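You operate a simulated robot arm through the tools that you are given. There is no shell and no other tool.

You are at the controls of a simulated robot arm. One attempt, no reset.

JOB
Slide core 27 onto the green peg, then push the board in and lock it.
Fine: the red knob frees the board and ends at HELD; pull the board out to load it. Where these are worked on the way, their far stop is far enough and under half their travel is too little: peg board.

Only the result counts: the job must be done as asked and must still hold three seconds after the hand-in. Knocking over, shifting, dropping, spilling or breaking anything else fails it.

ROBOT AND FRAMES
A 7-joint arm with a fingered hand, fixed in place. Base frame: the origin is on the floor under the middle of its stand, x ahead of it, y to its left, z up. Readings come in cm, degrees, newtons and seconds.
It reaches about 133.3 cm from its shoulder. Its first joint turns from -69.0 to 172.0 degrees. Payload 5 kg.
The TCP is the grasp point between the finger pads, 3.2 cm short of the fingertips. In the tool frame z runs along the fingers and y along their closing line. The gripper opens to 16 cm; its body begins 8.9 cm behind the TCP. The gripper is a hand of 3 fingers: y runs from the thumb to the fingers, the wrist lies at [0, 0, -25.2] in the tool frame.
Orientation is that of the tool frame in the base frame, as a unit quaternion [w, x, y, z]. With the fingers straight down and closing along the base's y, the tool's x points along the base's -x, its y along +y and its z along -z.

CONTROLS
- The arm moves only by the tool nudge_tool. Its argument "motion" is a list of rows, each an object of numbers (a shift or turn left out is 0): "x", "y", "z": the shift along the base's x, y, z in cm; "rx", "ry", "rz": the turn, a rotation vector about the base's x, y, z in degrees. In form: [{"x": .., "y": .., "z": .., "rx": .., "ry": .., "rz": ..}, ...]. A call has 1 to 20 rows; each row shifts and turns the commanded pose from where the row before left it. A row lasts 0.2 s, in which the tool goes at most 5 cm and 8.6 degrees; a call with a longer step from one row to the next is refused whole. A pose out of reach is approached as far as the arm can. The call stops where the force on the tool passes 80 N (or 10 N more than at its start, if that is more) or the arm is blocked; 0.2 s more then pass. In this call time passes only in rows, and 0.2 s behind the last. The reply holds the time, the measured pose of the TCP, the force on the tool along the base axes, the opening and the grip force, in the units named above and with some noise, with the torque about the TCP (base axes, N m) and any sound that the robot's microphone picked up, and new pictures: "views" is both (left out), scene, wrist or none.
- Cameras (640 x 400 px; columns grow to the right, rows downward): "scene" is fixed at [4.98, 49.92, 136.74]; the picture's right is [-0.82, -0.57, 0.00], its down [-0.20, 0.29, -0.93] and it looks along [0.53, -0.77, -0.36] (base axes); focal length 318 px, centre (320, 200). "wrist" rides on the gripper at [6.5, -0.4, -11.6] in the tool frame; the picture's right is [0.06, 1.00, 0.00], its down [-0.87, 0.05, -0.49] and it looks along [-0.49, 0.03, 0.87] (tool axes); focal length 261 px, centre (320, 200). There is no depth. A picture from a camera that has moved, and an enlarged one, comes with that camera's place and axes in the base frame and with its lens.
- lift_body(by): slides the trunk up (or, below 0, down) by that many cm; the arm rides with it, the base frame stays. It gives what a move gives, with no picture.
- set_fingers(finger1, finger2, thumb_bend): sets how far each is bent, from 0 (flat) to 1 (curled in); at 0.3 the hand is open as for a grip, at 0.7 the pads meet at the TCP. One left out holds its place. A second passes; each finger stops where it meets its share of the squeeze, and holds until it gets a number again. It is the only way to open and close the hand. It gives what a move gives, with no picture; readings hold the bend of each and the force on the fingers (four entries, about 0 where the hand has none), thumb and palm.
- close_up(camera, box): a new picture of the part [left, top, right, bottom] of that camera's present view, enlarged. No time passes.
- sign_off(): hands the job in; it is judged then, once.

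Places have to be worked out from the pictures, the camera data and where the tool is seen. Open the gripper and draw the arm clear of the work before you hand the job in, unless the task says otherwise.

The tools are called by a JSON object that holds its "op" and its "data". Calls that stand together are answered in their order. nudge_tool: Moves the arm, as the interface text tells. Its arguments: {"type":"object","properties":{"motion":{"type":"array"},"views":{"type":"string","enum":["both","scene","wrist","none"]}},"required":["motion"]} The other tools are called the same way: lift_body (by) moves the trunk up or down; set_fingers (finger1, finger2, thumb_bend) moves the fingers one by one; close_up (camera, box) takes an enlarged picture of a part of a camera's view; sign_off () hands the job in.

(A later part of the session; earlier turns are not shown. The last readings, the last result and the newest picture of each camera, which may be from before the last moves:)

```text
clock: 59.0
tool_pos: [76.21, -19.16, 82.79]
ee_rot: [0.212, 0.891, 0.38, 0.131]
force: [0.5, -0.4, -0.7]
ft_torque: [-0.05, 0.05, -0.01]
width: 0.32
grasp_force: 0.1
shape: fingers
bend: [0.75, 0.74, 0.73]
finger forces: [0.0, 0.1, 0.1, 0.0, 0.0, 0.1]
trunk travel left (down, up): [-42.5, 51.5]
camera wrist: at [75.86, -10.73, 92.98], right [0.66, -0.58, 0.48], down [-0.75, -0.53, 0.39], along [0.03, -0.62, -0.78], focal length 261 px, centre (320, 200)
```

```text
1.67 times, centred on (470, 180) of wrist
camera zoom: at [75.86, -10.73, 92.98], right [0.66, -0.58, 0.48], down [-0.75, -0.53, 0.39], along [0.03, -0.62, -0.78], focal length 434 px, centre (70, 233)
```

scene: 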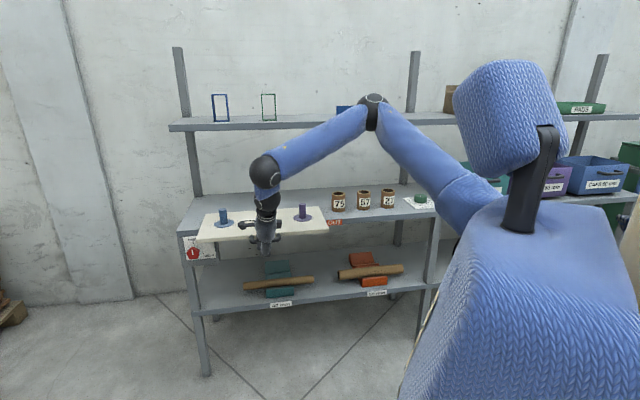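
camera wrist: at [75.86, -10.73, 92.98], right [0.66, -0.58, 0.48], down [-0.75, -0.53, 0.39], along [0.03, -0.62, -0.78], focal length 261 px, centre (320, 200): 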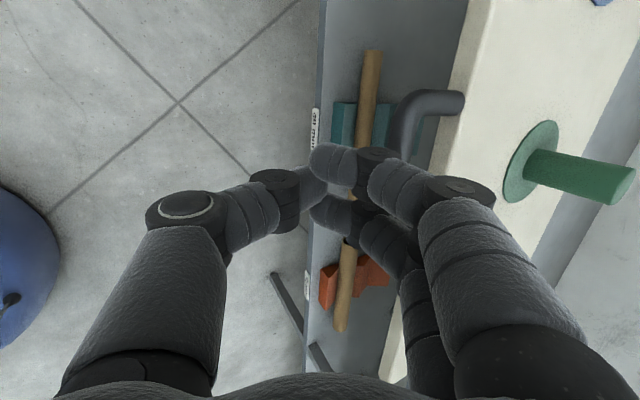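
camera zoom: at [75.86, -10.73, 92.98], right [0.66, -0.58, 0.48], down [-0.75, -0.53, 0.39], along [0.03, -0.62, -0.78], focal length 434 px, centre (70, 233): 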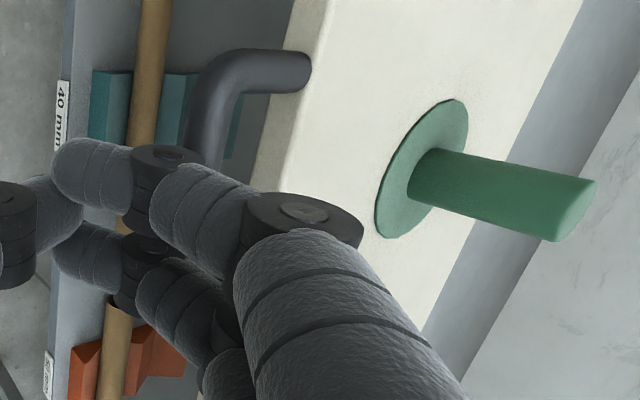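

The label reads OUT and the board has come out about 15 cm (front edge now n≈77), so it reached its stop. I back off and rise, then roll the hand +90° so the closing line becomes horizontal for picking core 27.

{"op": "nudge_tool", "data": {"motion": [{"x": -2, "y": 2, "z": 2}, {"x": -1, "y": 1, "z": 4}, {"z": 4.5}, {"z": 4.5}, {"rx": 3.4, "ry": -2.4, "rz": -7.4}, {"rx": 3.4, "ry": -2.4, "rz": -7.4}, {"rx": 3.4, "ry": -2.4, "rz": -7.4}, {"rx": 3.4, "ry": -2.4, "rz": -7.4}, {"rx": 3.4, "ry": -2.4, "rz": -7.4}, {"rx": 3.4, "ry": -2.4, "rz": -7.4}, {"rx": 3.4, "ry": -2.4, "rz": -7.4}, {"rx": 3.4, "ry": -2.4, "rz": -7.4}, {"rx": 3.4, "ry": -2.4, "rz": -7.4}, {"rx": 3.4, "ry": -2.4, "rz": -7.4}], "views": "both"}}

```text
clock: 62.0
tool_pos: [73.28, -16.48, 97.86]
ee_rot: [0.067, 0.911, -0.325, 0.243]
force: [0.1, -0.2, 0.0]
ft_torque: [0.03, 0.02, 0.0]
width: 0.33
grasp_force: 0.0
shape: fingers
bend: [0.75, 0.74, 0.73]
finger forces: [0.1, 0.0, 0.1, 0.0, 0.1, 0.1]
trunk travel left (down, up): [-42.5, 51.5]
camera wrist: at [73.33, -16.42, 111.0], right [-0.58, -0.82, -0.01], down [-0.82, 0.58, 0.0], along [0.0, 0.01, -1.0], focal length 261 px, centre (320, 200)
```

scene: 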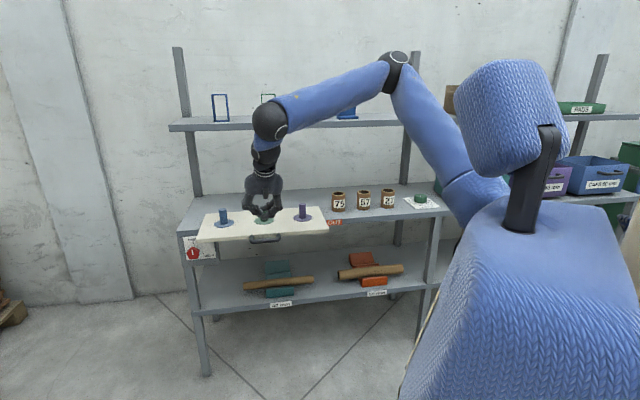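
wrist: 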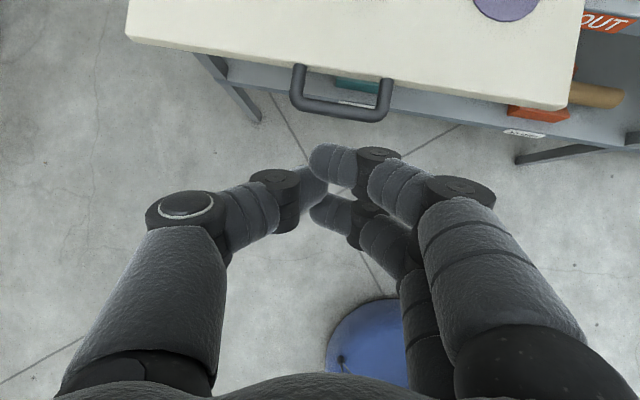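

Hand is clear of the board. I move right toward core 27 in front of the shelf, gradually raising the pitch to ~35° down; first half of the path.

{"op": "nudge_tool", "data": {"motion": [{"x": -2.22, "y": -4.0, "rx": -1.35, "ry": -1.35, "rz": -0.8}, {"x": -2.22, "y": -4.0, "rx": -1.35, "ry": -1.35, "rz": -0.8}, {"x": -2.22, "y": -4.0, "rx": -1.35, "ry": -1.35, "rz": -0.8}, {"x": -2.22, "y": -4.0, "rx": -1.35, "ry": -1.35, "rz": -0.8}, {"x": -2.22, "y": -4.0, "rx": -1.35, "ry": -1.35, "rz": -0.8}, {"x": -2.22, "y": -4.0, "rx": -1.35, "ry": -1.35, "rz": -0.8}, {"x": -2.22, "y": -4.0, "rx": -1.35, "ry": -1.35, "rz": -0.8}], "views": "both"}}

```text
clock: 63.6
tool_pos: [57.83, -44.15, 97.92]
ee_rot: [0.126, 0.864, -0.35, 0.34]
force: [-0.6, -0.4, -0.5]
ft_torque: [0.01, 0.03, 0.04]
width: 0.35
grasp_force: 0.1
shape: fingers
bend: [0.75, 0.74, 0.73]
finger forces: [0.1, 0.0, 0.0, 0.0, 0.0, 0.0]
trunk travel left (down, up): [-42.5, 51.5]
camera wrist: at [55.87, -41.95, 110.78], right [-0.66, -0.75, 0.02], down [-0.74, 0.64, -0.23], along [0.16, -0.16, -0.97], focal length 261 px, centre (320, 200)
```

scene: 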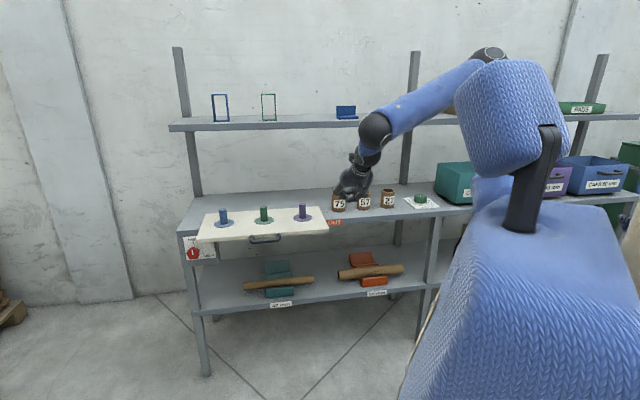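
wrist: 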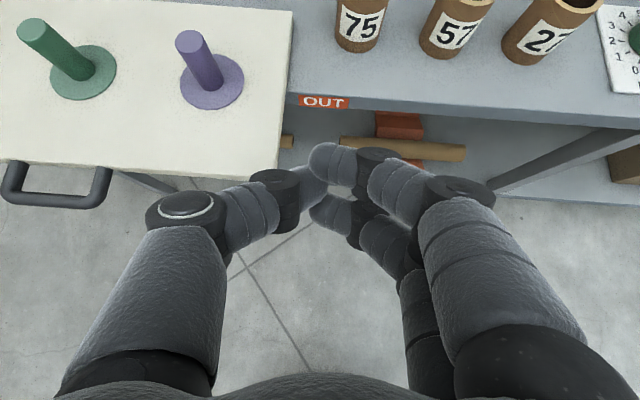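

Good, cores are in view. I continue to the right in a smaller batch, since the elbow is swinging near the first joint's right limit.

{"op": "nudge_tool", "data": {"motion": [{"x": -2.22, "y": -4.0, "rx": -1.35, "ry": -1.35, "rz": -0.8}, {"x": -2.22, "y": -4.0, "rx": -1.35, "ry": -1.35, "rz": -0.8}, {"x": -2.22, "y": -4.0, "rx": -1.35, "ry": -1.35, "rz": -0.8}], "views": "both"}}

```text
clock: 64.4
tool_pos: [58.39, -45.06, 99.29]
ee_rot: [0.152, 0.839, -0.361, 0.379]
force: [0.0, -0.2, 0.4]
ft_torque: [-0.01, -0.02, -0.04]
width: 0.34
grasp_force: 0.1
shape: fingers
bend: [0.75, 0.74, 0.73]
finger forces: [0.1, 0.1, 0.0, 0.0, 0.0, 0.0]
out of reach, approached as far as the arm can: row 1, 2, 3
trunk travel left (down, up): [-42.5, 51.5]
camera wrist: at [55.69, -41.78, 111.68], right [-0.69, -0.72, 0.03], down [-0.69, 0.65, -0.32], along [0.21, -0.24, -0.95], focal length 261 px, centre (320, 200)
```

scene: 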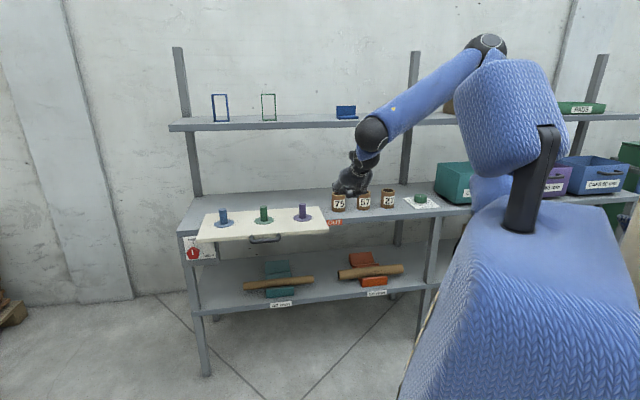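
wrist: 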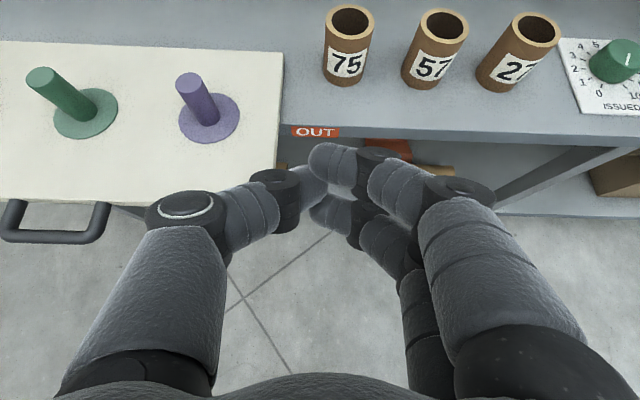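

As feared the first joint is at its right limit because the elbow is folded to the right. I repeat the elbow trick: stretch the arm to the front-left in free space, roll there to bring the elbow further over, then come back. First half of the travel.

{"op": "nudge_tool", "data": {"motion": [{"x": 3.2, "y": 3.4, "z": 0.4, "rx": -0.95, "ry": -1.65, "rz": 2.9}, {"x": 3.2, "y": 3.4, "z": 0.4, "rx": -0.95, "ry": -1.65, "rz": 2.9}, {"x": 3.2, "y": 3.4, "z": 0.4, "rx": -0.95, "ry": -1.65, "rz": 2.9}, {"x": 3.2, "y": 3.4, "z": 0.4, "rx": -0.95, "ry": -1.65, "rz": 2.9}, {"x": 3.2, "y": 3.4, "z": 0.4, "rx": -0.95, "ry": -1.65, "rz": 2.9}, {"x": 3.2, "y": 3.4, "z": 0.4, "rx": -0.95, "ry": -1.65, "rz": 2.9}, {"x": 3.2, "y": 3.4, "z": 0.4, "rx": -0.95, "ry": -1.65, "rz": 2.9}, {"x": 3.2, "y": 3.4, "z": 0.4, "rx": -0.95, "ry": -1.65, "rz": 2.9}, {"x": 3.2, "y": 3.4, "z": 0.4, "rx": -0.95, "ry": -1.65, "rz": 2.9}, {"x": 3.2, "y": 3.4, "z": 0.4, "rx": -0.95, "ry": -1.65, "rz": 2.9}, {"x": 3.2, "y": 3.4, "z": 0.4, "rx": -0.95, "ry": -1.65, "rz": 2.9}], "views": "scene"}}

```text
clock: 66.8
tool_pos: [93.56, -7.67, 103.43]
ee_rot: [0.059, 0.818, -0.1, 0.563]
force: [0.1, 0.0, -0.4]
ft_torque: [0.03, -0.04, 0.03]
width: 0.34
grasp_force: 0.2
shape: fingers
bend: [0.75, 0.74, 0.73]
finger forces: [0.0, 0.0, 0.0, 0.0, 0.1, 0.0]
trunk travel left (down, up): [-42.5, 51.5]
```

scene: 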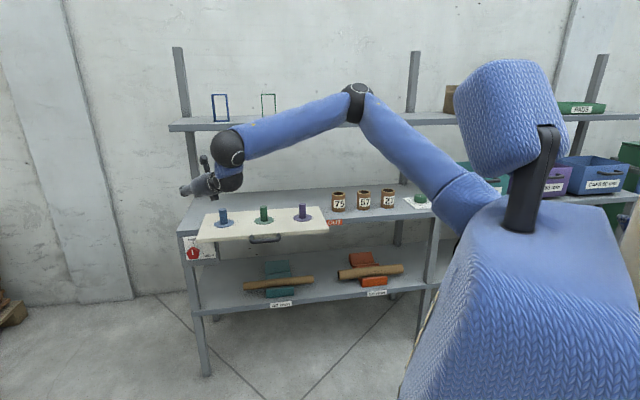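

Good. Second half: stretch out toward the front-left with the hand in line with the arm.

{"op": "nudge_tool", "data": {"motion": [{"x": 3.2, "y": 3.4, "z": 0.4, "rx": 0, "ry": -1.9, "rz": 2.9}, {"x": 3.2, "y": 3.4, "z": 0.4, "rx": 0.1, "ry": -1.9, "rz": 2.9}, {"x": 3.2, "y": 3.4, "z": 0.4, "rx": 0.15, "ry": -1.9, "rz": 2.9}, {"x": 3.2, "y": 3.4, "z": 0.4, "rx": 0.2, "ry": -1.9, "rz": 2.9}, {"x": 3.2, "y": 3.4, "z": 0.4, "rx": 0.3, "ry": -1.9, "rz": 2.9}, {"x": 3.2, "y": 3.4, "z": 0.4, "rx": 0.4, "ry": -1.9, "rz": 2.9}, {"x": 3.2, "y": 3.4, "z": 0.4, "rx": 0.4, "ry": -1.9, "rz": 2.9}, {"x": 3.2, "y": 3.4, "z": 0.4, "rx": 0.5, "ry": -1.9, "rz": 2.9}, {"x": 3.2, "y": 3.4, "z": 0.4, "rx": 0.6, "ry": -1.9, "rz": 2.9}, {"x": 3.2, "y": 3.4, "z": 0.4, "rx": 0.6, "ry": -1.9, "rz": 2.9}], "views": "scene"}}

```text
clock: 69.0
tool_pos: [125.67, 26.29, 107.36]
ee_rot: [-0.124, 0.714, 0.081, 0.684]
force: [0.2, 0.0, -0.6]
ft_torque: [0.02, 0.0, -0.01]
width: 0.35
grasp_force: 0.1
shape: fingers
bend: [0.75, 0.74, 0.73]
finger forces: [0.0, 0.1, 0.1, 0.0, 0.0, 0.1]
trunk travel left (down, up): [-42.5, 51.5]
```

scene: 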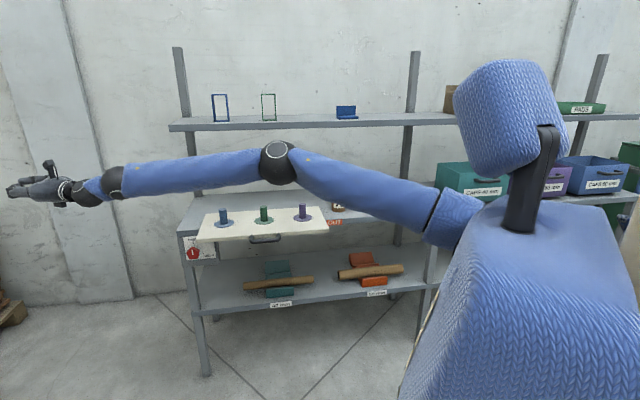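

The arm is nearly straight again; the elbow cap points mostly upward (elbow to the right). I roll about the arm axis, negative sense, 12 rows.

{"op": "nudge_tool", "data": {"motion": [{"rx": -8.1, "ry": -2.44, "rz": 0.28}, {"rx": -8.1, "ry": -2.44, "rz": 0.28}, {"rx": -8.1, "ry": -2.44, "rz": 0.28}, {"rx": -8.1, "ry": -2.44, "rz": 0.28}, {"rx": -8.1, "ry": -2.44, "rz": 0.28}, {"rx": -8.1, "ry": -2.44, "rz": 0.28}, {"rx": -8.1, "ry": -2.44, "rz": 0.28}, {"rx": -8.1, "ry": -2.44, "rz": 0.28}, {"rx": -8.1, "ry": -2.44, "rz": 0.28}, {"rx": -8.1, "ry": -2.44, "rz": 0.28}, {"rx": -8.1, "ry": -2.44, "rz": 0.28}, {"rx": -8.1, "ry": -2.44, "rz": 0.28}], "views": "scene"}}

```text
clock: 71.6
tool_pos: [125.5, 26.32, 107.62]
ee_rot: [0.262, 0.562, 0.448, 0.644]
force: [-0.1, 0.1, -0.6]
ft_torque: [-0.02, 0.02, 0.02]
width: 0.32
grasp_force: 0.0
shape: fingers
bend: [0.75, 0.74, 0.73]
finger forces: [0.0, 0.1, 0.1, 0.0, 0.1, 0.0]
out of reach, approached as far as the arm can: row 8, 9, 10, 11, 12
trunk travel left (down, up): [-42.5, 51.5]
```

scene: 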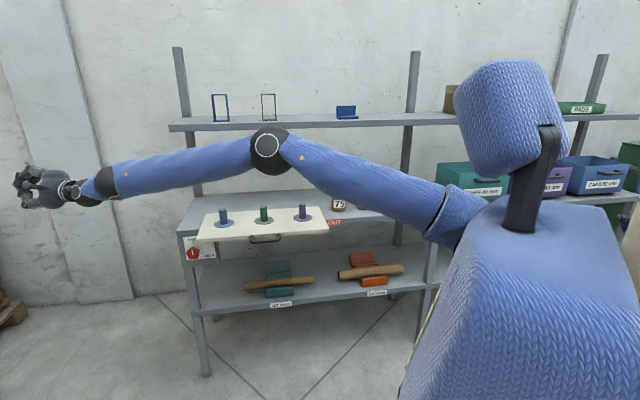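

The elbow cap now faces the camera: the bend plane is vertical (elbow up). I travel back toward the right, first half.

{"op": "nudge_tool", "data": {"motion": [{"x": -3.1, "y": -3.3, "z": -0.3, "rx": -0.2, "ry": 1.5, "rz": -2.9}, {"x": -3.1, "y": -3.3, "z": -0.3, "rx": -0.2, "ry": 1.5, "rz": -2.9}, {"x": -3.1, "y": -3.3, "z": -0.3, "rx": -0.1, "ry": 1.5, "rz": -2.9}, {"x": -3.1, "y": -3.3, "z": -0.3, "rx": -0.1, "ry": 1.5, "rz": -2.9}, {"x": -3.1, "y": -3.3, "z": -0.3, "rx": 0, "ry": 1.5, "rz": -2.9}, {"x": -3.1, "y": -3.3, "z": -0.3, "rx": 0, "ry": 1.5, "rz": -2.9}, {"x": -3.1, "y": -3.3, "z": -0.3, "rx": 0.1, "ry": 1.5, "rz": -2.9}, {"x": -3.1, "y": -3.3, "z": -0.3, "rx": 0.2, "ry": 1.5, "rz": -2.9}, {"x": -3.1, "y": -3.3, "z": -0.3, "rx": 0.3, "ry": 1.5, "rz": -2.9}, {"x": -3.1, "y": -3.3, "z": -0.3, "rx": 0.3, "ry": 1.5, "rz": -2.9}], "views": "scene"}}

```text
clock: 73.8
tool_pos: [94.63, -7.03, 104.5]
ee_rot: [0.351, 0.736, 0.322, 0.481]
force: [0.0, -0.8, -0.1]
ft_torque: [0.0, 0.02, -0.02]
width: 0.34
grasp_force: 0.1
shape: fingers
bend: [0.75, 0.74, 0.73]
finger forces: [0.1, 0.0, 0.0, 0.0, 0.0, 0.0]
trunk travel left (down, up): [-42.5, 51.5]
```

scene: 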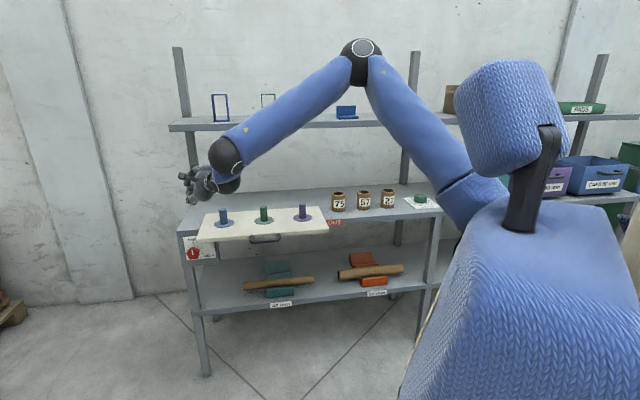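

The elbow is higher than before but I want it further over. I unroll the tool by +119° here (wrist bent, so only the last joint turns), then stretch and roll again.

{"op": "nudge_tool", "data": {"motion": [{"rx": 7.94, "ry": -1.76, "rz": -2.47}, {"rx": 7.94, "ry": -1.76, "rz": -2.47}, {"rx": 7.94, "ry": -1.76, "rz": -2.47}, {"rx": 7.94, "ry": -1.76, "rz": -2.47}, {"rx": 7.94, "ry": -1.76, "rz": -2.47}, {"rx": 7.94, "ry": -1.76, "rz": -2.47}, {"rx": 7.94, "ry": -1.76, "rz": -2.47}, {"rx": 7.94, "ry": -1.76, "rz": -2.47}, {"rx": 7.94, "ry": -1.76, "rz": -2.47}, {"rx": 7.94, "ry": -1.76, "rz": -2.47}, {"rx": 7.94, "ry": -1.76, "rz": -2.47}, {"rx": 7.94, "ry": -1.76, "rz": -2.47}, {"rx": 7.94, "ry": -1.76, "rz": -2.47}, {"rx": 7.94, "ry": -1.76, "rz": -2.47}], "views": "scene"}}

```text
clock: 76.8
tool_pos: [94.53, -6.84, 104.6]
ee_rot: [-0.236, 0.651, -0.471, 0.547]
force: [-0.3, -0.2, -0.1]
ft_torque: [0.02, 0.03, -0.02]
width: 0.35
grasp_force: 0.0
shape: fingers
bend: [0.75, 0.74, 0.73]
finger forces: [0.1, 0.1, 0.0, 0.0, 0.0, 0.1]
trunk travel left (down, up): [-42.5, 51.5]
```

scene: 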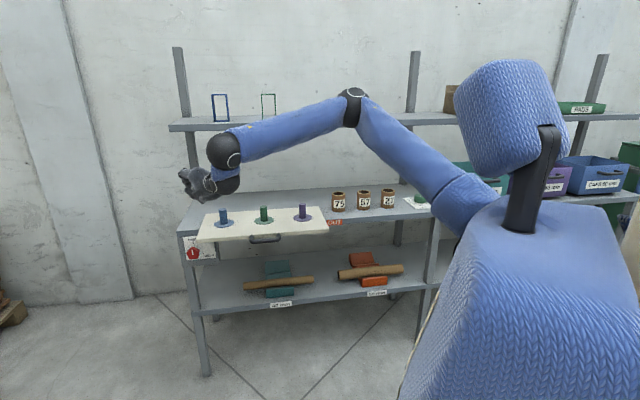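

Rolling here also moves the elbow: negative roll raises it. So I roll negative by ~153° at this small wrist bend (elbow goes up/left), and afterwards I'll unroll where the wrist is bent ~85°, which leaves the elbow alone.

{"op": "nudge_tool", "data": {"motion": [{"rx": -7.94, "ry": 1.76, "rz": 2.47}, {"rx": -7.94, "ry": 1.76, "rz": 2.47}, {"rx": -7.94, "ry": 1.76, "rz": 2.47}, {"rx": -7.94, "ry": 1.76, "rz": 2.47}, {"rx": -7.94, "ry": 1.76, "rz": 2.47}, {"rx": -7.94, "ry": 1.76, "rz": 2.47}, {"rx": -7.94, "ry": 1.76, "rz": 2.47}, {"rx": -7.94, "ry": 1.76, "rz": 2.47}, {"rx": -7.94, "ry": 1.76, "rz": 2.47}, {"rx": -7.94, "ry": 1.76, "rz": 2.47}, {"rx": -7.94, "ry": 1.76, "rz": 2.47}, {"rx": -7.94, "ry": 1.76, "rz": 2.47}, {"rx": -7.94, "ry": 1.76, "rz": 2.47}, {"rx": -7.94, "ry": 1.76, "rz": 2.47}, {"rx": -7.94, "ry": 1.76, "rz": 2.47}, {"rx": -7.94, "ry": 1.76, "rz": 2.47}, {"rx": -7.94, "ry": 1.76, "rz": 2.47}, {"rx": -7.94, "ry": 1.76, "rz": 2.47}], "views": "scene"}}

```text
clock: 80.6
tool_pos: [94.48, -6.38, 105.05]
ee_rot: [0.479, 0.607, 0.525, 0.356]
force: [-0.3, 1.0, 0.6]
ft_torque: [0.0, 0.05, -0.04]
width: 0.35
grasp_force: 0.1
shape: fingers
bend: [0.75, 0.74, 0.73]
finger forces: [0.1, 0.0, 0.1, 0.1, 0.0, 0.0]
trunk travel left (down, up): [-42.5, 51.5]
```

scene: 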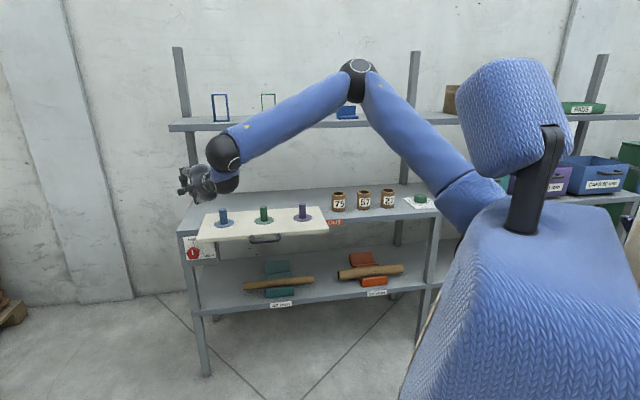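

Now I yaw the tool to the shelf direction (wrist bent ~80°) and unroll by +119° there, which should be last-joint only.

{"op": "nudge_tool", "data": {"motion": [{"rz": -6.5}, {"rz": -6.5}, {"rz": -6.5}, {"rz": -6.5}, {"rz": -6.0}, {"rx": 5.8, "ry": -5.8, "rz": -2.2}, {"rx": 5.8, "ry": -5.8, "rz": -2.2}, {"rx": 5.8, "ry": -5.8, "rz": -2.2}, {"rx": 5.8, "ry": -5.8, "rz": -2.2}, {"rx": 5.8, "ry": -5.8, "rz": -2.2}, {"rx": 5.8, "ry": -5.8, "rz": -2.2}, {"rx": 5.8, "ry": -5.8, "rz": -2.2}, {"rx": 5.8, "ry": -5.8, "rz": -2.2}, {"rx": 5.8, "ry": -5.8, "rz": -2.2}, {"rx": 5.8, "ry": -5.8, "rz": -2.2}, {"rx": 5.8, "ry": -5.8, "rz": -2.2}, {"rx": 5.8, "ry": -5.8, "rz": -2.2}, {"rx": 5.8, "ry": -5.8, "rz": -2.2}, {"rx": 5.8, "ry": -5.8, "rz": -2.2}], "views": "scene"}}

```text
clock: 84.6
tool_pos: [94.52, -6.64, 104.72]
ee_rot: [0.097, 0.648, -0.445, 0.61]
force: [-0.5, -0.6, 0.4]
ft_torque: [0.0, -0.03, -0.01]
width: 0.34
grasp_force: 0.1
shape: fingers
bend: [0.75, 0.74, 0.73]
finger forces: [0.1, 0.0, 0.1, 0.0, 0.1, 0.1]
trunk travel left (down, up): [-42.5, 51.5]
```

scene: 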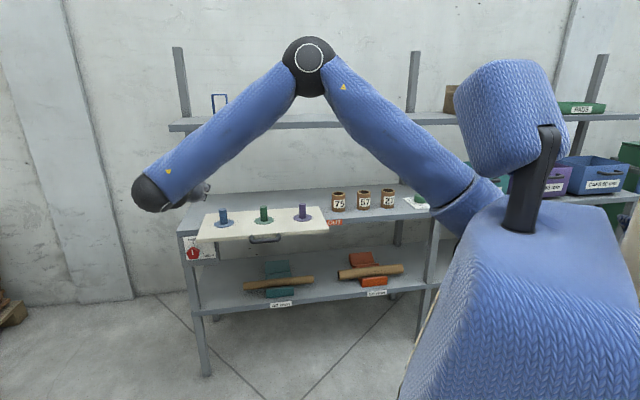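

Excellent: the elbow now stands straight up and the tool points at the shelf without limits. I translate right toward core 27 with orientation kept, pitching down slightly; first nine rows.

{"op": "nudge_tool", "data": {"motion": [{"x": -2.78, "y": -3.82, "z": -0.3, "rx": 0.87, "ry": 0.87}, {"x": -2.78, "y": -3.82, "z": -0.3, "rx": 0.87, "ry": 0.87}, {"x": -2.78, "y": -3.82, "z": -0.3, "rx": 0.87, "ry": 0.87}, {"x": -2.78, "y": -3.82, "z": -0.3, "rx": 0.87, "ry": 0.87}, {"x": -2.78, "y": -3.82, "z": -0.3, "rx": 0.87, "ry": 0.87}, {"x": -2.78, "y": -3.82, "z": -0.3, "rx": 0.87, "ry": 0.87}, {"x": -2.78, "y": -3.82, "z": -0.3, "rx": 0.87, "ry": 0.87}, {"x": -2.78, "y": -3.82, "z": -0.3, "rx": 0.87, "ry": 0.87}, {"x": -2.78, "y": -3.82, "z": -0.3, "rx": 0.87, "ry": 0.87}], "views": "both"}}

```text
clock: 86.6
tool_pos: [70.55, -39.87, 102.99]
ee_rot: [0.075, 0.701, -0.477, 0.525]
force: [-0.8, -0.4, -0.5]
ft_torque: [0.02, -0.01, 0.01]
width: 0.33
grasp_force: 0.1
shape: fingers
bend: [0.75, 0.74, 0.73]
finger forces: [0.0, 0.0, 0.0, 0.0, 0.0, 0.0]
out of reach, approached as far as the arm can: row 9
trunk travel left (down, up): [-42.5, 51.5]
camera wrist: at [63.15, -36.31, 113.3], right [-0.75, -0.57, -0.34], down [-0.36, 0.78, -0.51], along [0.56, -0.26, -0.79], focal length 261 px, centre (320, 200)
```

scene: 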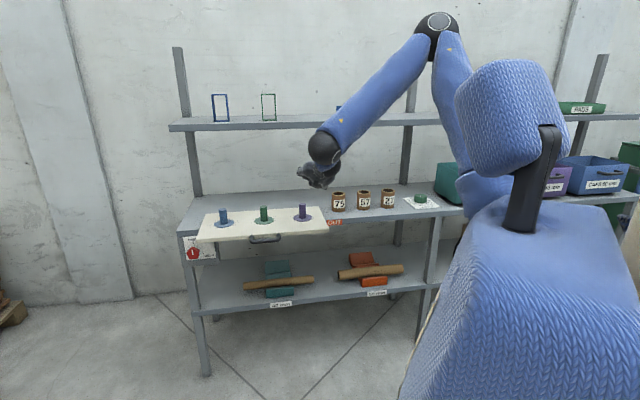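
wrist: 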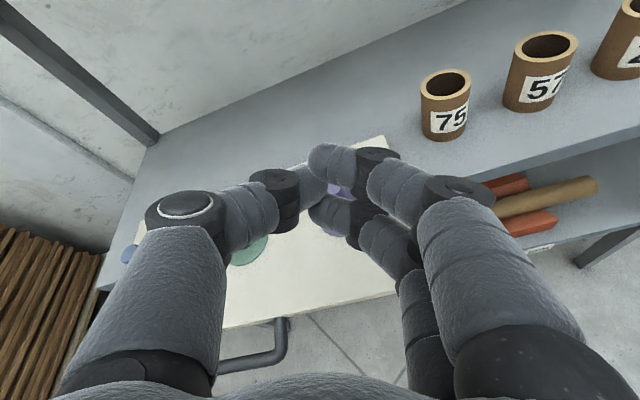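

The limit now is arm folding (wrist too close to the shoulder). I route farther out: first toward the shelf (+n 12 cm, above the pegs and below the upper shelf), then along it to the right, pitching down a bit.

{"op": "nudge_tool", "data": {"motion": [{"x": 2.83, "y": -2.83, "rx": 1.2, "ry": 1.2}, {"x": 2.83, "y": -2.83, "rx": 1.2, "ry": 1.2}, {"x": 2.83, "y": -2.83, "rx": 1.2, "ry": 1.2}, {"x": -2.5, "y": -3.8, "rx": 1.2, "ry": 1.2}, {"x": -2.5, "y": -3.8, "rx": 1.2, "ry": 1.2}, {"x": -2.7, "y": -3.3, "rx": 1.2, "ry": 1.2}, {"x": -2.8, "y": -2.8, "rx": 1.2, "ry": 1.2}], "views": "both"}}

```text
clock: 88.2
tool_pos: [70.48, -62.14, 102.68]
ee_rot: [0.065, 0.737, -0.507, 0.443]
force: [-0.4, -0.8, -0.1]
ft_torque: [0.05, -0.01, 0.02]
width: 0.35
grasp_force: 0.0
shape: fingers
bend: [0.75, 0.74, 0.73]
finger forces: [0.0, 0.0, 0.1, 0.0, 0.0, 0.0]
out of reach, approached as far as the arm can: row 7
trunk travel left (down, up): [-42.5, 51.5]
camera wrist: at [64.66, -60.03, 114.28], right [-0.8, -0.52, -0.31], down [-0.42, 0.84, -0.35], along [0.44, -0.15, -0.88], focal length 261 px, centre (320, 200)
```

scene: 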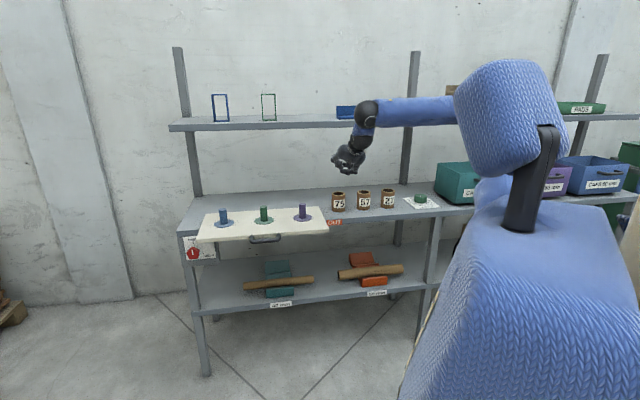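
wrist: 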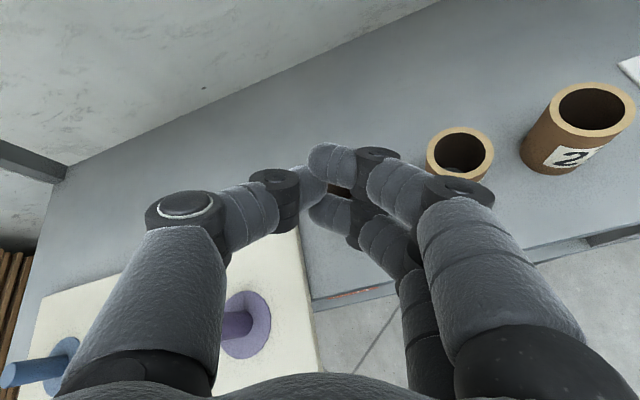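

The elbow swung right again and the first joint is near its limit. Negative roll raises the elbow, so I'll use the flipped grip (thumb right, fingers left): I roll negative here in free space, first 102°.

{"op": "nudge_tool", "data": {"motion": [{"rx": -4.99, "ry": 4.63, "rz": 5.1}, {"rx": -4.99, "ry": 4.63, "rz": 5.1}, {"rx": -4.99, "ry": 4.63, "rz": 5.1}, {"rx": -4.99, "ry": 4.63, "rz": 5.1}, {"rx": -4.99, "ry": 4.63, "rz": 5.1}, {"rx": -4.99, "ry": 4.63, "rz": 5.1}, {"rx": -4.99, "ry": 4.63, "rz": 5.1}, {"rx": -4.99, "ry": 4.63, "rz": 5.1}, {"rx": -4.99, "ry": 4.63, "rz": 5.1}, {"rx": -4.99, "ry": 4.63, "rz": 5.1}, {"rx": -4.99, "ry": 4.63, "rz": 5.1}, {"rx": -4.99, "ry": 4.63, "rz": 5.1}], "views": "scene"}}

```text
clock: 90.8
tool_pos: [70.35, -61.78, 102.68]
ee_rot: [0.384, 0.857, 0.255, 0.23]
force: [0.4, -0.6, 0.7]
ft_torque: [0.0, -0.02, 0.0]
width: 0.33
grasp_force: 0.0
shape: fingers
bend: [0.75, 0.74, 0.73]
finger forces: [0.1, 0.0, 0.0, 0.0, 0.0, 0.1]
trunk travel left (down, up): [-42.5, 51.5]
```

scene: 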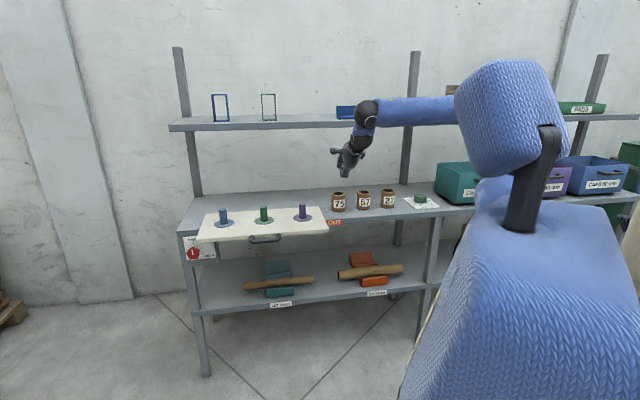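

Roll here is last-joint only. A different remedy: approach core 27 diagonally from its front-left (tool azimuth about −90°), which keeps the wrist farther left and lifts the elbow. I yaw the tool −45° about the TCP here in free space.

{"op": "nudge_tool", "data": {"motion": [{"rz": -7.5}, {"rz": -7.5}, {"rz": -7.5}, {"rz": -7.5}, {"rz": -7.5}, {"rz": -7.5}], "views": "both"}}

```text
clock: 92.2
tool_pos: [94.38, -69.74, 93.7]
ee_rot: [0.43, 0.896, -0.078, 0.085]
force: [1.0, 0.6, -0.2]
ft_torque: [-0.07, 0.06, -0.1]
width: 0.32
grasp_force: 0.0
shape: fingers
bend: [0.75, 0.74, 0.73]
finger forces: [0.0, 0.0, 0.0, 0.0, 0.0, 0.0]
out of reach, approached as far as the arm can: row 1, 2, 3, 4, 5, 6
trunk travel left (down, up): [-42.5, 51.5]
camera wrist: at [99.92, -60.7, 101.94], right [-0.15, -0.62, 0.77], down [-0.9, 0.41, 0.15], along [-0.41, -0.67, -0.62], focal length 261 px, centre (320, 200)
```

scene: 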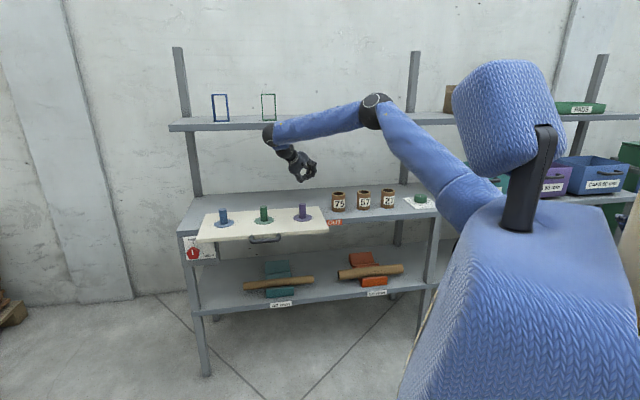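
wrist: 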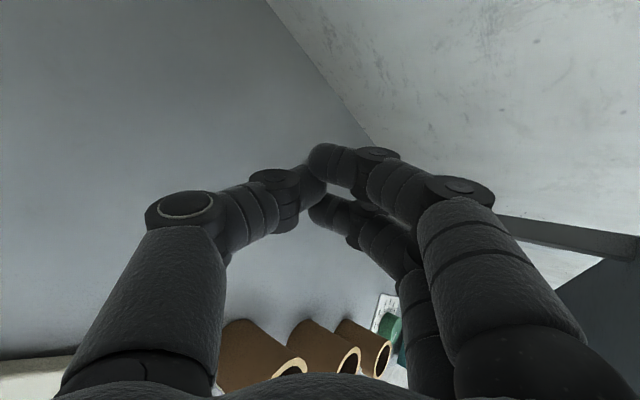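

Careful: that out-of-reach motion carried the hand deep between the shelves (n≈116) though nothing was touched (force ~1 N, everything still in place). I retreat straight out along −n in small steps.

{"op": "nudge_tool", "data": {"motion": [{"x": -1.4, "y": 1.4}, {"x": -1.4, "y": 1.4}], "views": "both"}}

```text
clock: 92.8
tool_pos: [93.11, -68.05, 93.19]
ee_rot: [0.426, 0.897, -0.076, 0.094]
force: [-0.2, 0.1, -0.4]
ft_torque: [0.04, -0.05, -0.02]
width: 0.33
grasp_force: 0.1
shape: fingers
bend: [0.75, 0.74, 0.73]
finger forces: [0.0, 0.1, 0.0, 0.0, 0.0, 0.0]
out of reach, approached as far as the arm can: row 1, 2
trunk travel left (down, up): [-42.5, 51.5]
camera wrist: at [98.43, -59.07, 101.54], right [-0.15, -0.63, 0.76], down [-0.91, 0.4, 0.14], along [-0.39, -0.67, -0.63], focal length 261 px, centre (320, 200)
```

scene: 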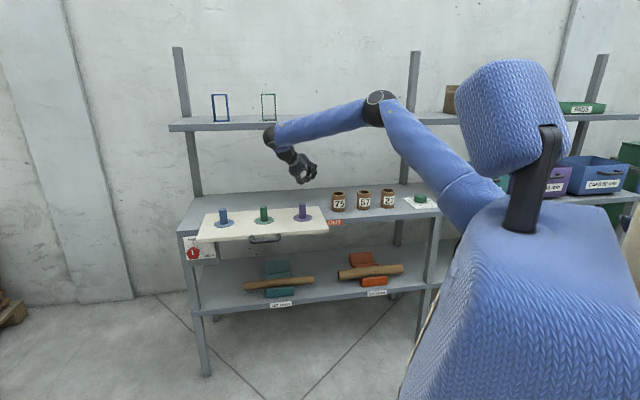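
wrist: 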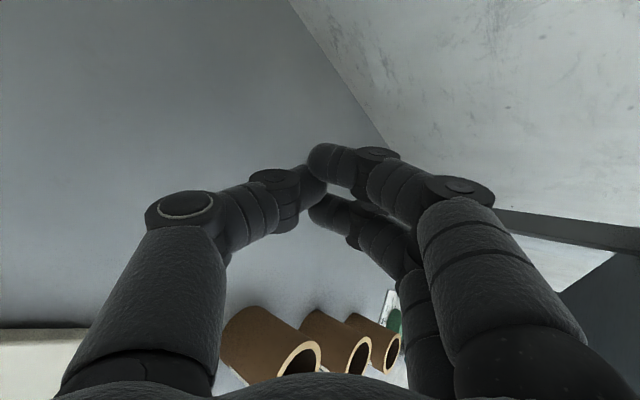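

Still limited in yaw. I relax the yaw back toward −45° while withdrawing, which swings the wrist out of the shelf.

{"op": "nudge_tool", "data": {"motion": [{"x": -1.4, "y": 1.4, "rz": 5}, {"x": -1.6, "y": 1.6, "rz": 5}, {"x": -1.8, "y": 1.8, "rz": 5}, {"x": -1.8, "y": 1.8, "rz": 5}], "views": "both"}}

```text
clock: 93.8
tool_pos: [86.9, -61.5, 93.21]
ee_rot: [0.407, 0.895, 0.079, 0.162]
force: [0.0, 0.2, -0.1]
ft_torque: [0.01, -0.02, 0.01]
width: 0.33
grasp_force: 0.0
shape: fingers
bend: [0.75, 0.74, 0.73]
finger forces: [0.1, 0.0, 0.0, 0.0, 0.1, 0.1]
trunk travel left (down, up): [-42.5, 51.5]
camera wrist: at [88.87, -51.13, 101.32], right [0.07, -0.64, 0.77], down [-0.99, 0.07, 0.15], along [-0.15, -0.77, -0.62], focal length 261 px, centre (320, 200)
```

scene: 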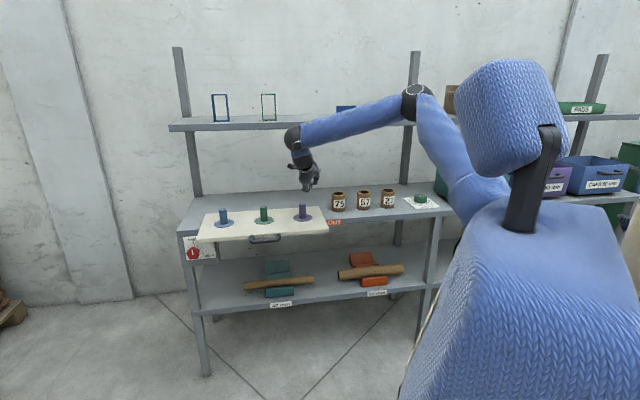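
wrist: 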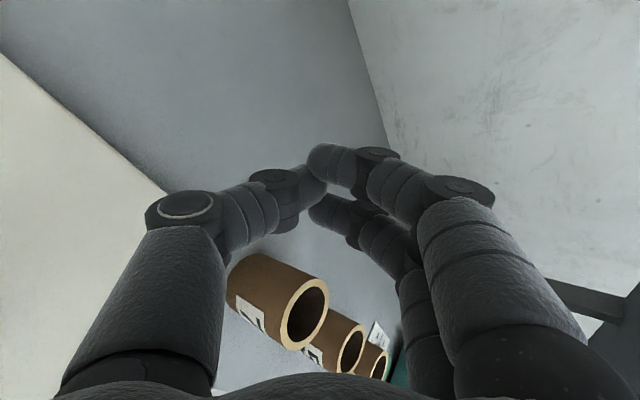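

Now in a solvable posture again. Before planning further I look closely at the arm's wrist and elbow structure.

{"op": "close_up", "data": {"camera": "scene", "box": [260, 70, 460, 195]}}

{"op": "close_up", "data": {"camera": "scene", "box": [170, 90, 330, 190]}}

```text
3.20 times, centred on (360, 132) of scene
camera zoom: at [4.98, 49.92, 136.74], right [-0.82, -0.57, 0.0], down [-0.2, 0.29, -0.93], along [0.53, -0.77, -0.36], focal length 1017 px, centre (192, 416)
```

zoom: 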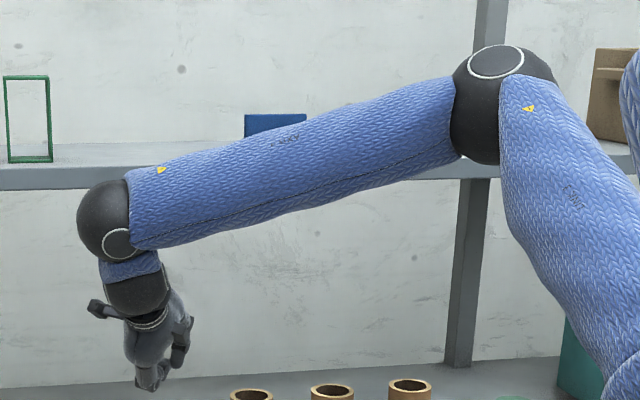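

```text
4.00 times, centred on (250, 140) of scene
camera zoom: at [4.98, 49.92, 136.74], right [-0.82, -0.57, 0.0], down [-0.2, 0.29, -0.93], along [0.53, -0.77, -0.36], focal length 1271 px, centre (600, 440)
```

zoom: 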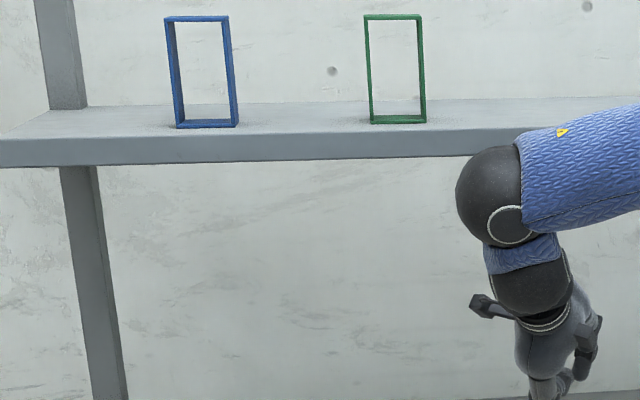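

From these views the wrist-bend center is ~37 cm behind the TCP, and the forearm-roll joint seems to sit at its limit with the wrist bent "the wrong way". I'll flip the wrist: go to free space in front, bend the tool to the other side, then sweep it straight through. First retreat to free space.

{"op": "nudge_tool", "data": {"motion": [{"x": -1.0, "y": 2.0, "z": 4.0}, {"x": -0.4, "y": 4.7, "z": 0.2}, {"x": -0.4, "y": 4.7, "z": 0.2}, {"x": -0.4, "y": 4.7, "z": 0.2}, {"x": -0.4, "y": 4.7, "z": 0.2}, {"x": -0.4, "y": 4.7, "z": 0.2}, {"x": -0.4, "y": 4.7, "z": 0.2}, {"x": -0.4, "y": 4.7, "z": 0.2}, {"x": -0.4, "y": 4.7, "z": 0.2}], "views": "scene"}}

```text
clock: 95.8
tool_pos: [82.25, -21.76, 98.64]
ee_rot: [0.409, 0.895, 0.078, 0.161]
force: [-0.2, -0.9, 0.2]
ft_torque: [-0.06, -0.03, -0.02]
width: 0.33
grasp_force: 0.0
shape: fingers
bend: [0.75, 0.74, 0.73]
finger forces: [0.0, 0.0, 0.0, 0.0, 0.0, 0.0]
trunk travel left (down, up): [-42.5, 51.5]
```

scene: 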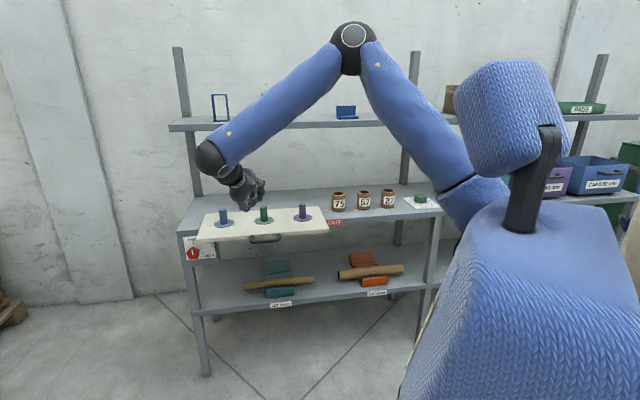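

Reviewing all flagged poses: the wrist bend was always ≈85–90°, so that is the limit, and the elbow needs to be further up/left. Plan: unroll the last joint here (bend ~85°), then align the tool with the forearm and roll negative there, which turns the elbow. First the unroll (+136°).

{"op": "nudge_tool", "data": {"motion": [{"rx": 3.0, "ry": -5.98, "rz": -5.22}, {"rx": 3.0, "ry": -5.98, "rz": -5.22}, {"rx": 3.0, "ry": -5.98, "rz": -5.22}, {"rx": 3.0, "ry": -5.98, "rz": -5.22}, {"rx": 3.0, "ry": -5.98, "rz": -5.22}, {"rx": 3.0, "ry": -5.98, "rz": -5.22}, {"rx": 3.0, "ry": -5.98, "rz": -5.22}, {"rx": 3.0, "ry": -5.98, "rz": -5.22}, {"rx": 3.0, "ry": -5.98, "rz": -5.22}, {"rx": 3.0, "ry": -5.98, "rz": -5.22}, {"rx": 3.0, "ry": -5.98, "rz": -5.22}, {"rx": 3.0, "ry": -5.98, "rz": -5.22}, {"rx": 3.0, "ry": -5.98, "rz": -5.22}, {"rx": 3.0, "ry": -5.98, "rz": -5.22}, {"rx": 3.0, "ry": -5.98, "rz": -5.22}, {"rx": 3.0, "ry": -5.98, "rz": -5.22}], "views": "scene"}}

```text
clock: 99.2
tool_pos: [82.38, -21.86, 98.82]
ee_rot: [-0.004, -0.409, 0.8, -0.439]
force: [0.5, -0.1, -0.3]
ft_torque: [0.0, 0.01, -0.01]
width: 0.35
grasp_force: 0.0
shape: fingers
bend: [0.75, 0.74, 0.73]
finger forces: [0.2, 0.1, 0.0, 0.0, 0.0, 0.1]
trunk travel left (down, up): [-42.5, 51.5]
```

scene: 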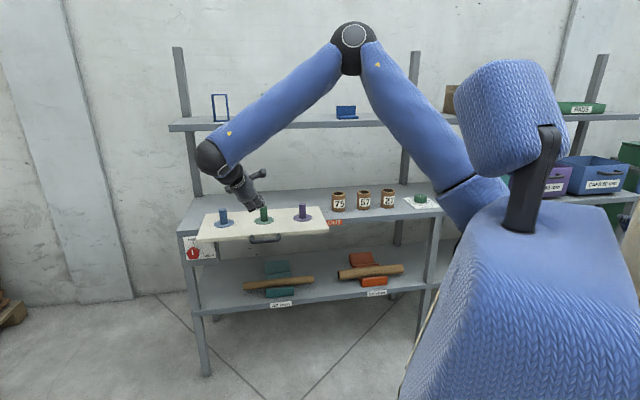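

No elbow motion, as hoped. Now I swing the tool about the wrist center (kept in place) by +113° yaw to line up with the forearm.

{"op": "nudge_tool", "data": {"motion": [{"x": 3.51, "y": 2.08, "rz": 8.07}, {"x": 3.18, "y": 2.55, "rz": 8.07}, {"x": 2.79, "y": 2.97, "rz": 8.07}, {"x": 2.35, "y": 3.34, "rz": 8.07}, {"x": 1.86, "y": 3.63, "rz": 8.07}, {"x": 1.33, "y": 3.86, "rz": 8.07}, {"x": 0.77, "y": 4.01, "rz": 8.07}, {"x": 0.21, "y": 4.07, "rz": 8.07}, {"x": -0.37, "y": 4.07, "rz": 8.07}, {"x": -0.94, "y": 3.97, "rz": 8.07}, {"x": -1.48, "y": 3.8, "rz": 8.07}, {"x": -2.01, "y": 3.56, "rz": 8.07}, {"x": -2.48, "y": 3.24, "rz": 8.07}, {"x": -2.91, "y": 2.86, "rz": 8.07}], "views": "scene"}}

```text
clock: 102.2
tool_pos: [88.39, 26.24, 98.63]
ee_rot: [-0.364, 0.893, -0.099, 0.245]
force: [-0.2, 0.7, -0.1]
ft_torque: [0.02, 0.0, 0.0]
width: 0.35
grasp_force: 0.0
shape: fingers
bend: [0.75, 0.74, 0.73]
finger forces: [0.0, 0.1, 0.0, 0.1, 0.0, 0.0]
trunk travel left (down, up): [-42.5, 51.5]
```

scene: 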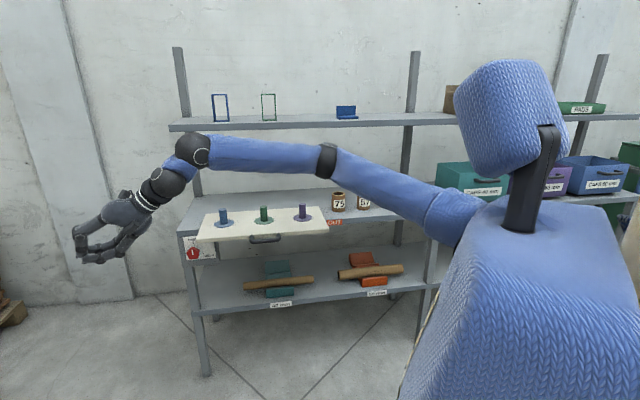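

The elbow followed to the right, bend still ~57°. I raise the tool to level (closer in line with the forearm), then roll negative by ~119°.

{"op": "nudge_tool", "data": {"motion": [{"x": 1.4, "y": 1.7, "z": 4.3, "rx": 5.82, "ry": -4.89}, {"x": 1.2, "y": 1.45, "z": 4.5, "rx": 5.82, "ry": -4.89}, {"x": 1.0, "y": 1.2, "z": 4.6, "rx": 5.82, "ry": -4.89}, {"x": 0.75, "y": 0.95, "z": 4.75, "rx": 5.82, "ry": -4.89}, {"x": 0.5, "y": 0.6, "z": 4.8, "rx": 5.82, "ry": -4.89}, {"rx": -5.47, "ry": -6.51}, {"rx": -5.47, "ry": -6.51}, {"rx": -5.47, "ry": -6.51}, {"rx": -5.47, "ry": -6.51}, {"rx": -5.47, "ry": -6.51}, {"rx": -5.47, "ry": -6.51}, {"rx": -5.47, "ry": -6.51}, {"rx": -5.47, "ry": -6.51}, {"rx": -5.47, "ry": -6.51}, {"rx": -5.47, "ry": -6.51}, {"rx": -5.47, "ry": -6.51}, {"rx": -5.47, "ry": -6.51}, {"rx": -5.47, "ry": -6.51}, {"rx": -5.47, "ry": -6.51}], "views": "scene"}}

```text
clock: 106.2
tool_pos: [92.52, 33.44, 122.68]
ee_rot: [0.04, 0.43, 0.564, 0.704]
force: [-0.3, 0.1, 0.1]
ft_torque: [-0.03, -0.01, -0.07]
width: 0.34
grasp_force: 0.1
shape: fingers
bend: [0.75, 0.74, 0.73]
finger forces: [0.1, 0.0, 0.0, 0.0, 0.0, 0.0]
out of reach, approached as far as the arm can: row 19
trunk travel left (down, up): [-42.5, 51.5]
```

scene: 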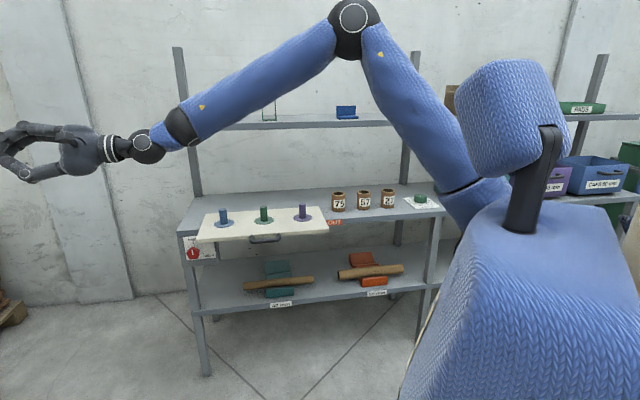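

Big success: rolling with the wrist straight brought the elbow fully up. Now I swing the tool back (yaw −113°, pitch to −38°) about the wrist center, which should carry the elbow further to the left.

{"op": "nudge_tool", "data": {"motion": [{"x": 3.26, "y": -3.23, "z": -1.55, "rx": -1.81, "ry": 1.77, "rz": -7.5}, {"x": 2.76, "y": -3.68, "z": -1.56, "rx": -1.56, "ry": 1.99, "rz": -7.5}, {"x": 2.18, "y": -4.02, "z": -1.54, "rx": -1.29, "ry": 2.18, "rz": -7.5}, {"x": 1.56, "y": -4.27, "z": -1.54, "rx": -0.99, "ry": 2.33, "rz": -7.5}, {"x": 0.92, "y": -4.43, "z": -1.53, "rx": -0.68, "ry": 2.44, "rz": -7.5}, {"x": 0.27, "y": -4.5, "z": -1.5, "rx": -0.35, "ry": 2.51, "rz": -7.5}, {"x": -0.4, "y": -4.5, "z": -1.5, "rx": 0, "ry": 2.53, "rz": -7.5}, {"x": -1.05, "y": -4.4, "z": -1.55, "rx": 0.31, "ry": 2.51, "rz": -7.5}, {"x": -1.69, "y": -4.21, "z": -1.5, "rx": 0.62, "ry": 2.45, "rz": -7.5}, {"x": -2.25, "y": -3.86, "z": -1.47, "rx": 0.95, "ry": 2.35, "rz": -7.5}], "views": "scene"}}

```text
clock: 108.4
tool_pos: [98.14, -7.96, 107.16]
ee_rot: [0.347, 0.813, 0.227, 0.408]
force: [0.2, 0.0, -0.4]
ft_torque: [0.04, 0.02, 0.0]
width: 0.34
grasp_force: 0.0
shape: fingers
bend: [0.75, 0.74, 0.73]
finger forces: [0.0, 0.0, 0.0, 0.1, 0.1, 0.1]
trunk travel left (down, up): [-42.5, 51.5]
```

scene: 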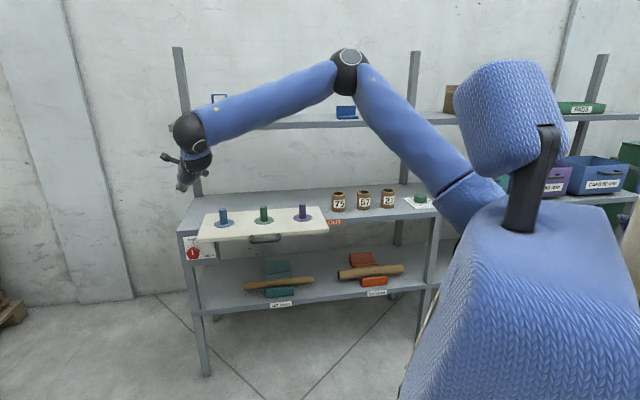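

The solver tends back to a preferred elbow-right posture, so I change tactic: with the trunk high, the arm reaches down to the core more extended, and approaching diagonally (azimuth ≈ −100°, pitch ≈ −45°) keeps the first joint within limits. I raise the trunk by 50 cm here in free space in front of the shelf.

{"op": "lift_body", "data": {"by": 50}}

{"op": "close_up", "data": {"camera": "scene", "box": [0, 0, 640, 400]}}

{"op": "close_up", "data": {"camera": "wrist", "box": [0, 0, 640, 400]}}

```text
refused: 50 is not a number from -40 to 40
```

```text
1.00 times, centred on (320, 200) of scene (not enlarged: the box is as wide or as high as the picture)
camera zoom: at [4.98, 49.92, 136.74], right [-0.82, -0.57, 0.0], down [-0.2, 0.29, -0.93], along [0.53, -0.77, -0.36], focal length 318 px, centre (320, 200)
```

zoom: 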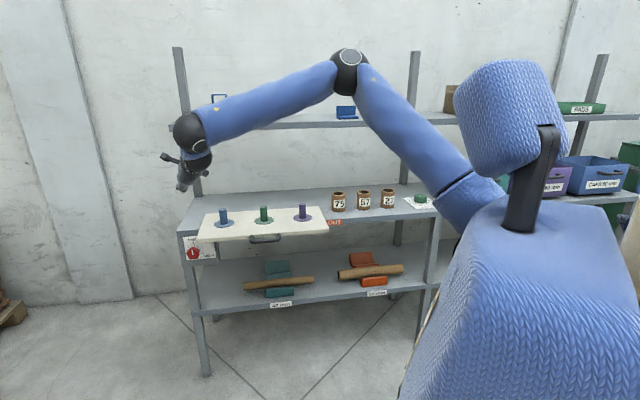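

```text
1.00 times, centred on (320, 200) of wrist (not enlarged: the box is as wide or as high as the picture)
camera zoom: at [92.35, 1.01, 115.02], right [0.12, -0.61, 0.78], down [-0.89, -0.42, -0.19], along [0.44, -0.67, -0.6], focal length 261 px, centre (320, 200)
```

zoom: 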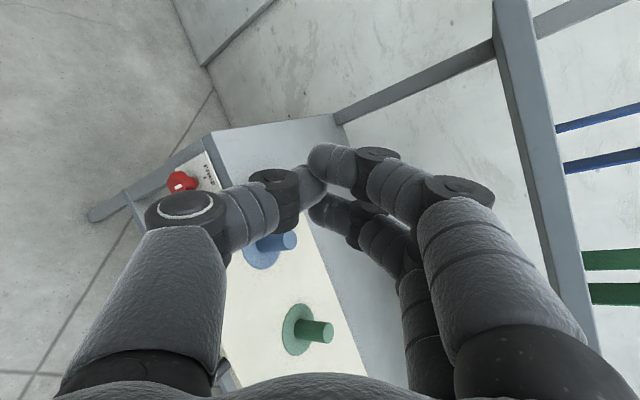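

Lift is limited to 40 per call; this view also suggests the upper shelf's front edge is nearer n≈101 (z≈116–118.5), giving a bit more room. I raise the trunk by 40.

{"op": "lift_body", "data": {"by": 40}}

```text
clock: 112.3
tool_pos: [98.15, -7.98, 147.3]
ee_rot: [0.348, 0.812, 0.227, 0.409]
force: [0.2, -0.2, 0.3]
ft_torque: [0.02, 0.0, -0.01]
width: 0.33
grasp_force: 0.1
shape: fingers
bend: [0.75, 0.74, 0.73]
finger forces: [0.0, 0.0, 0.0, 0.0, 0.0, 0.0]
trunk travel left (down, up): [-82.5, 11.5]
```

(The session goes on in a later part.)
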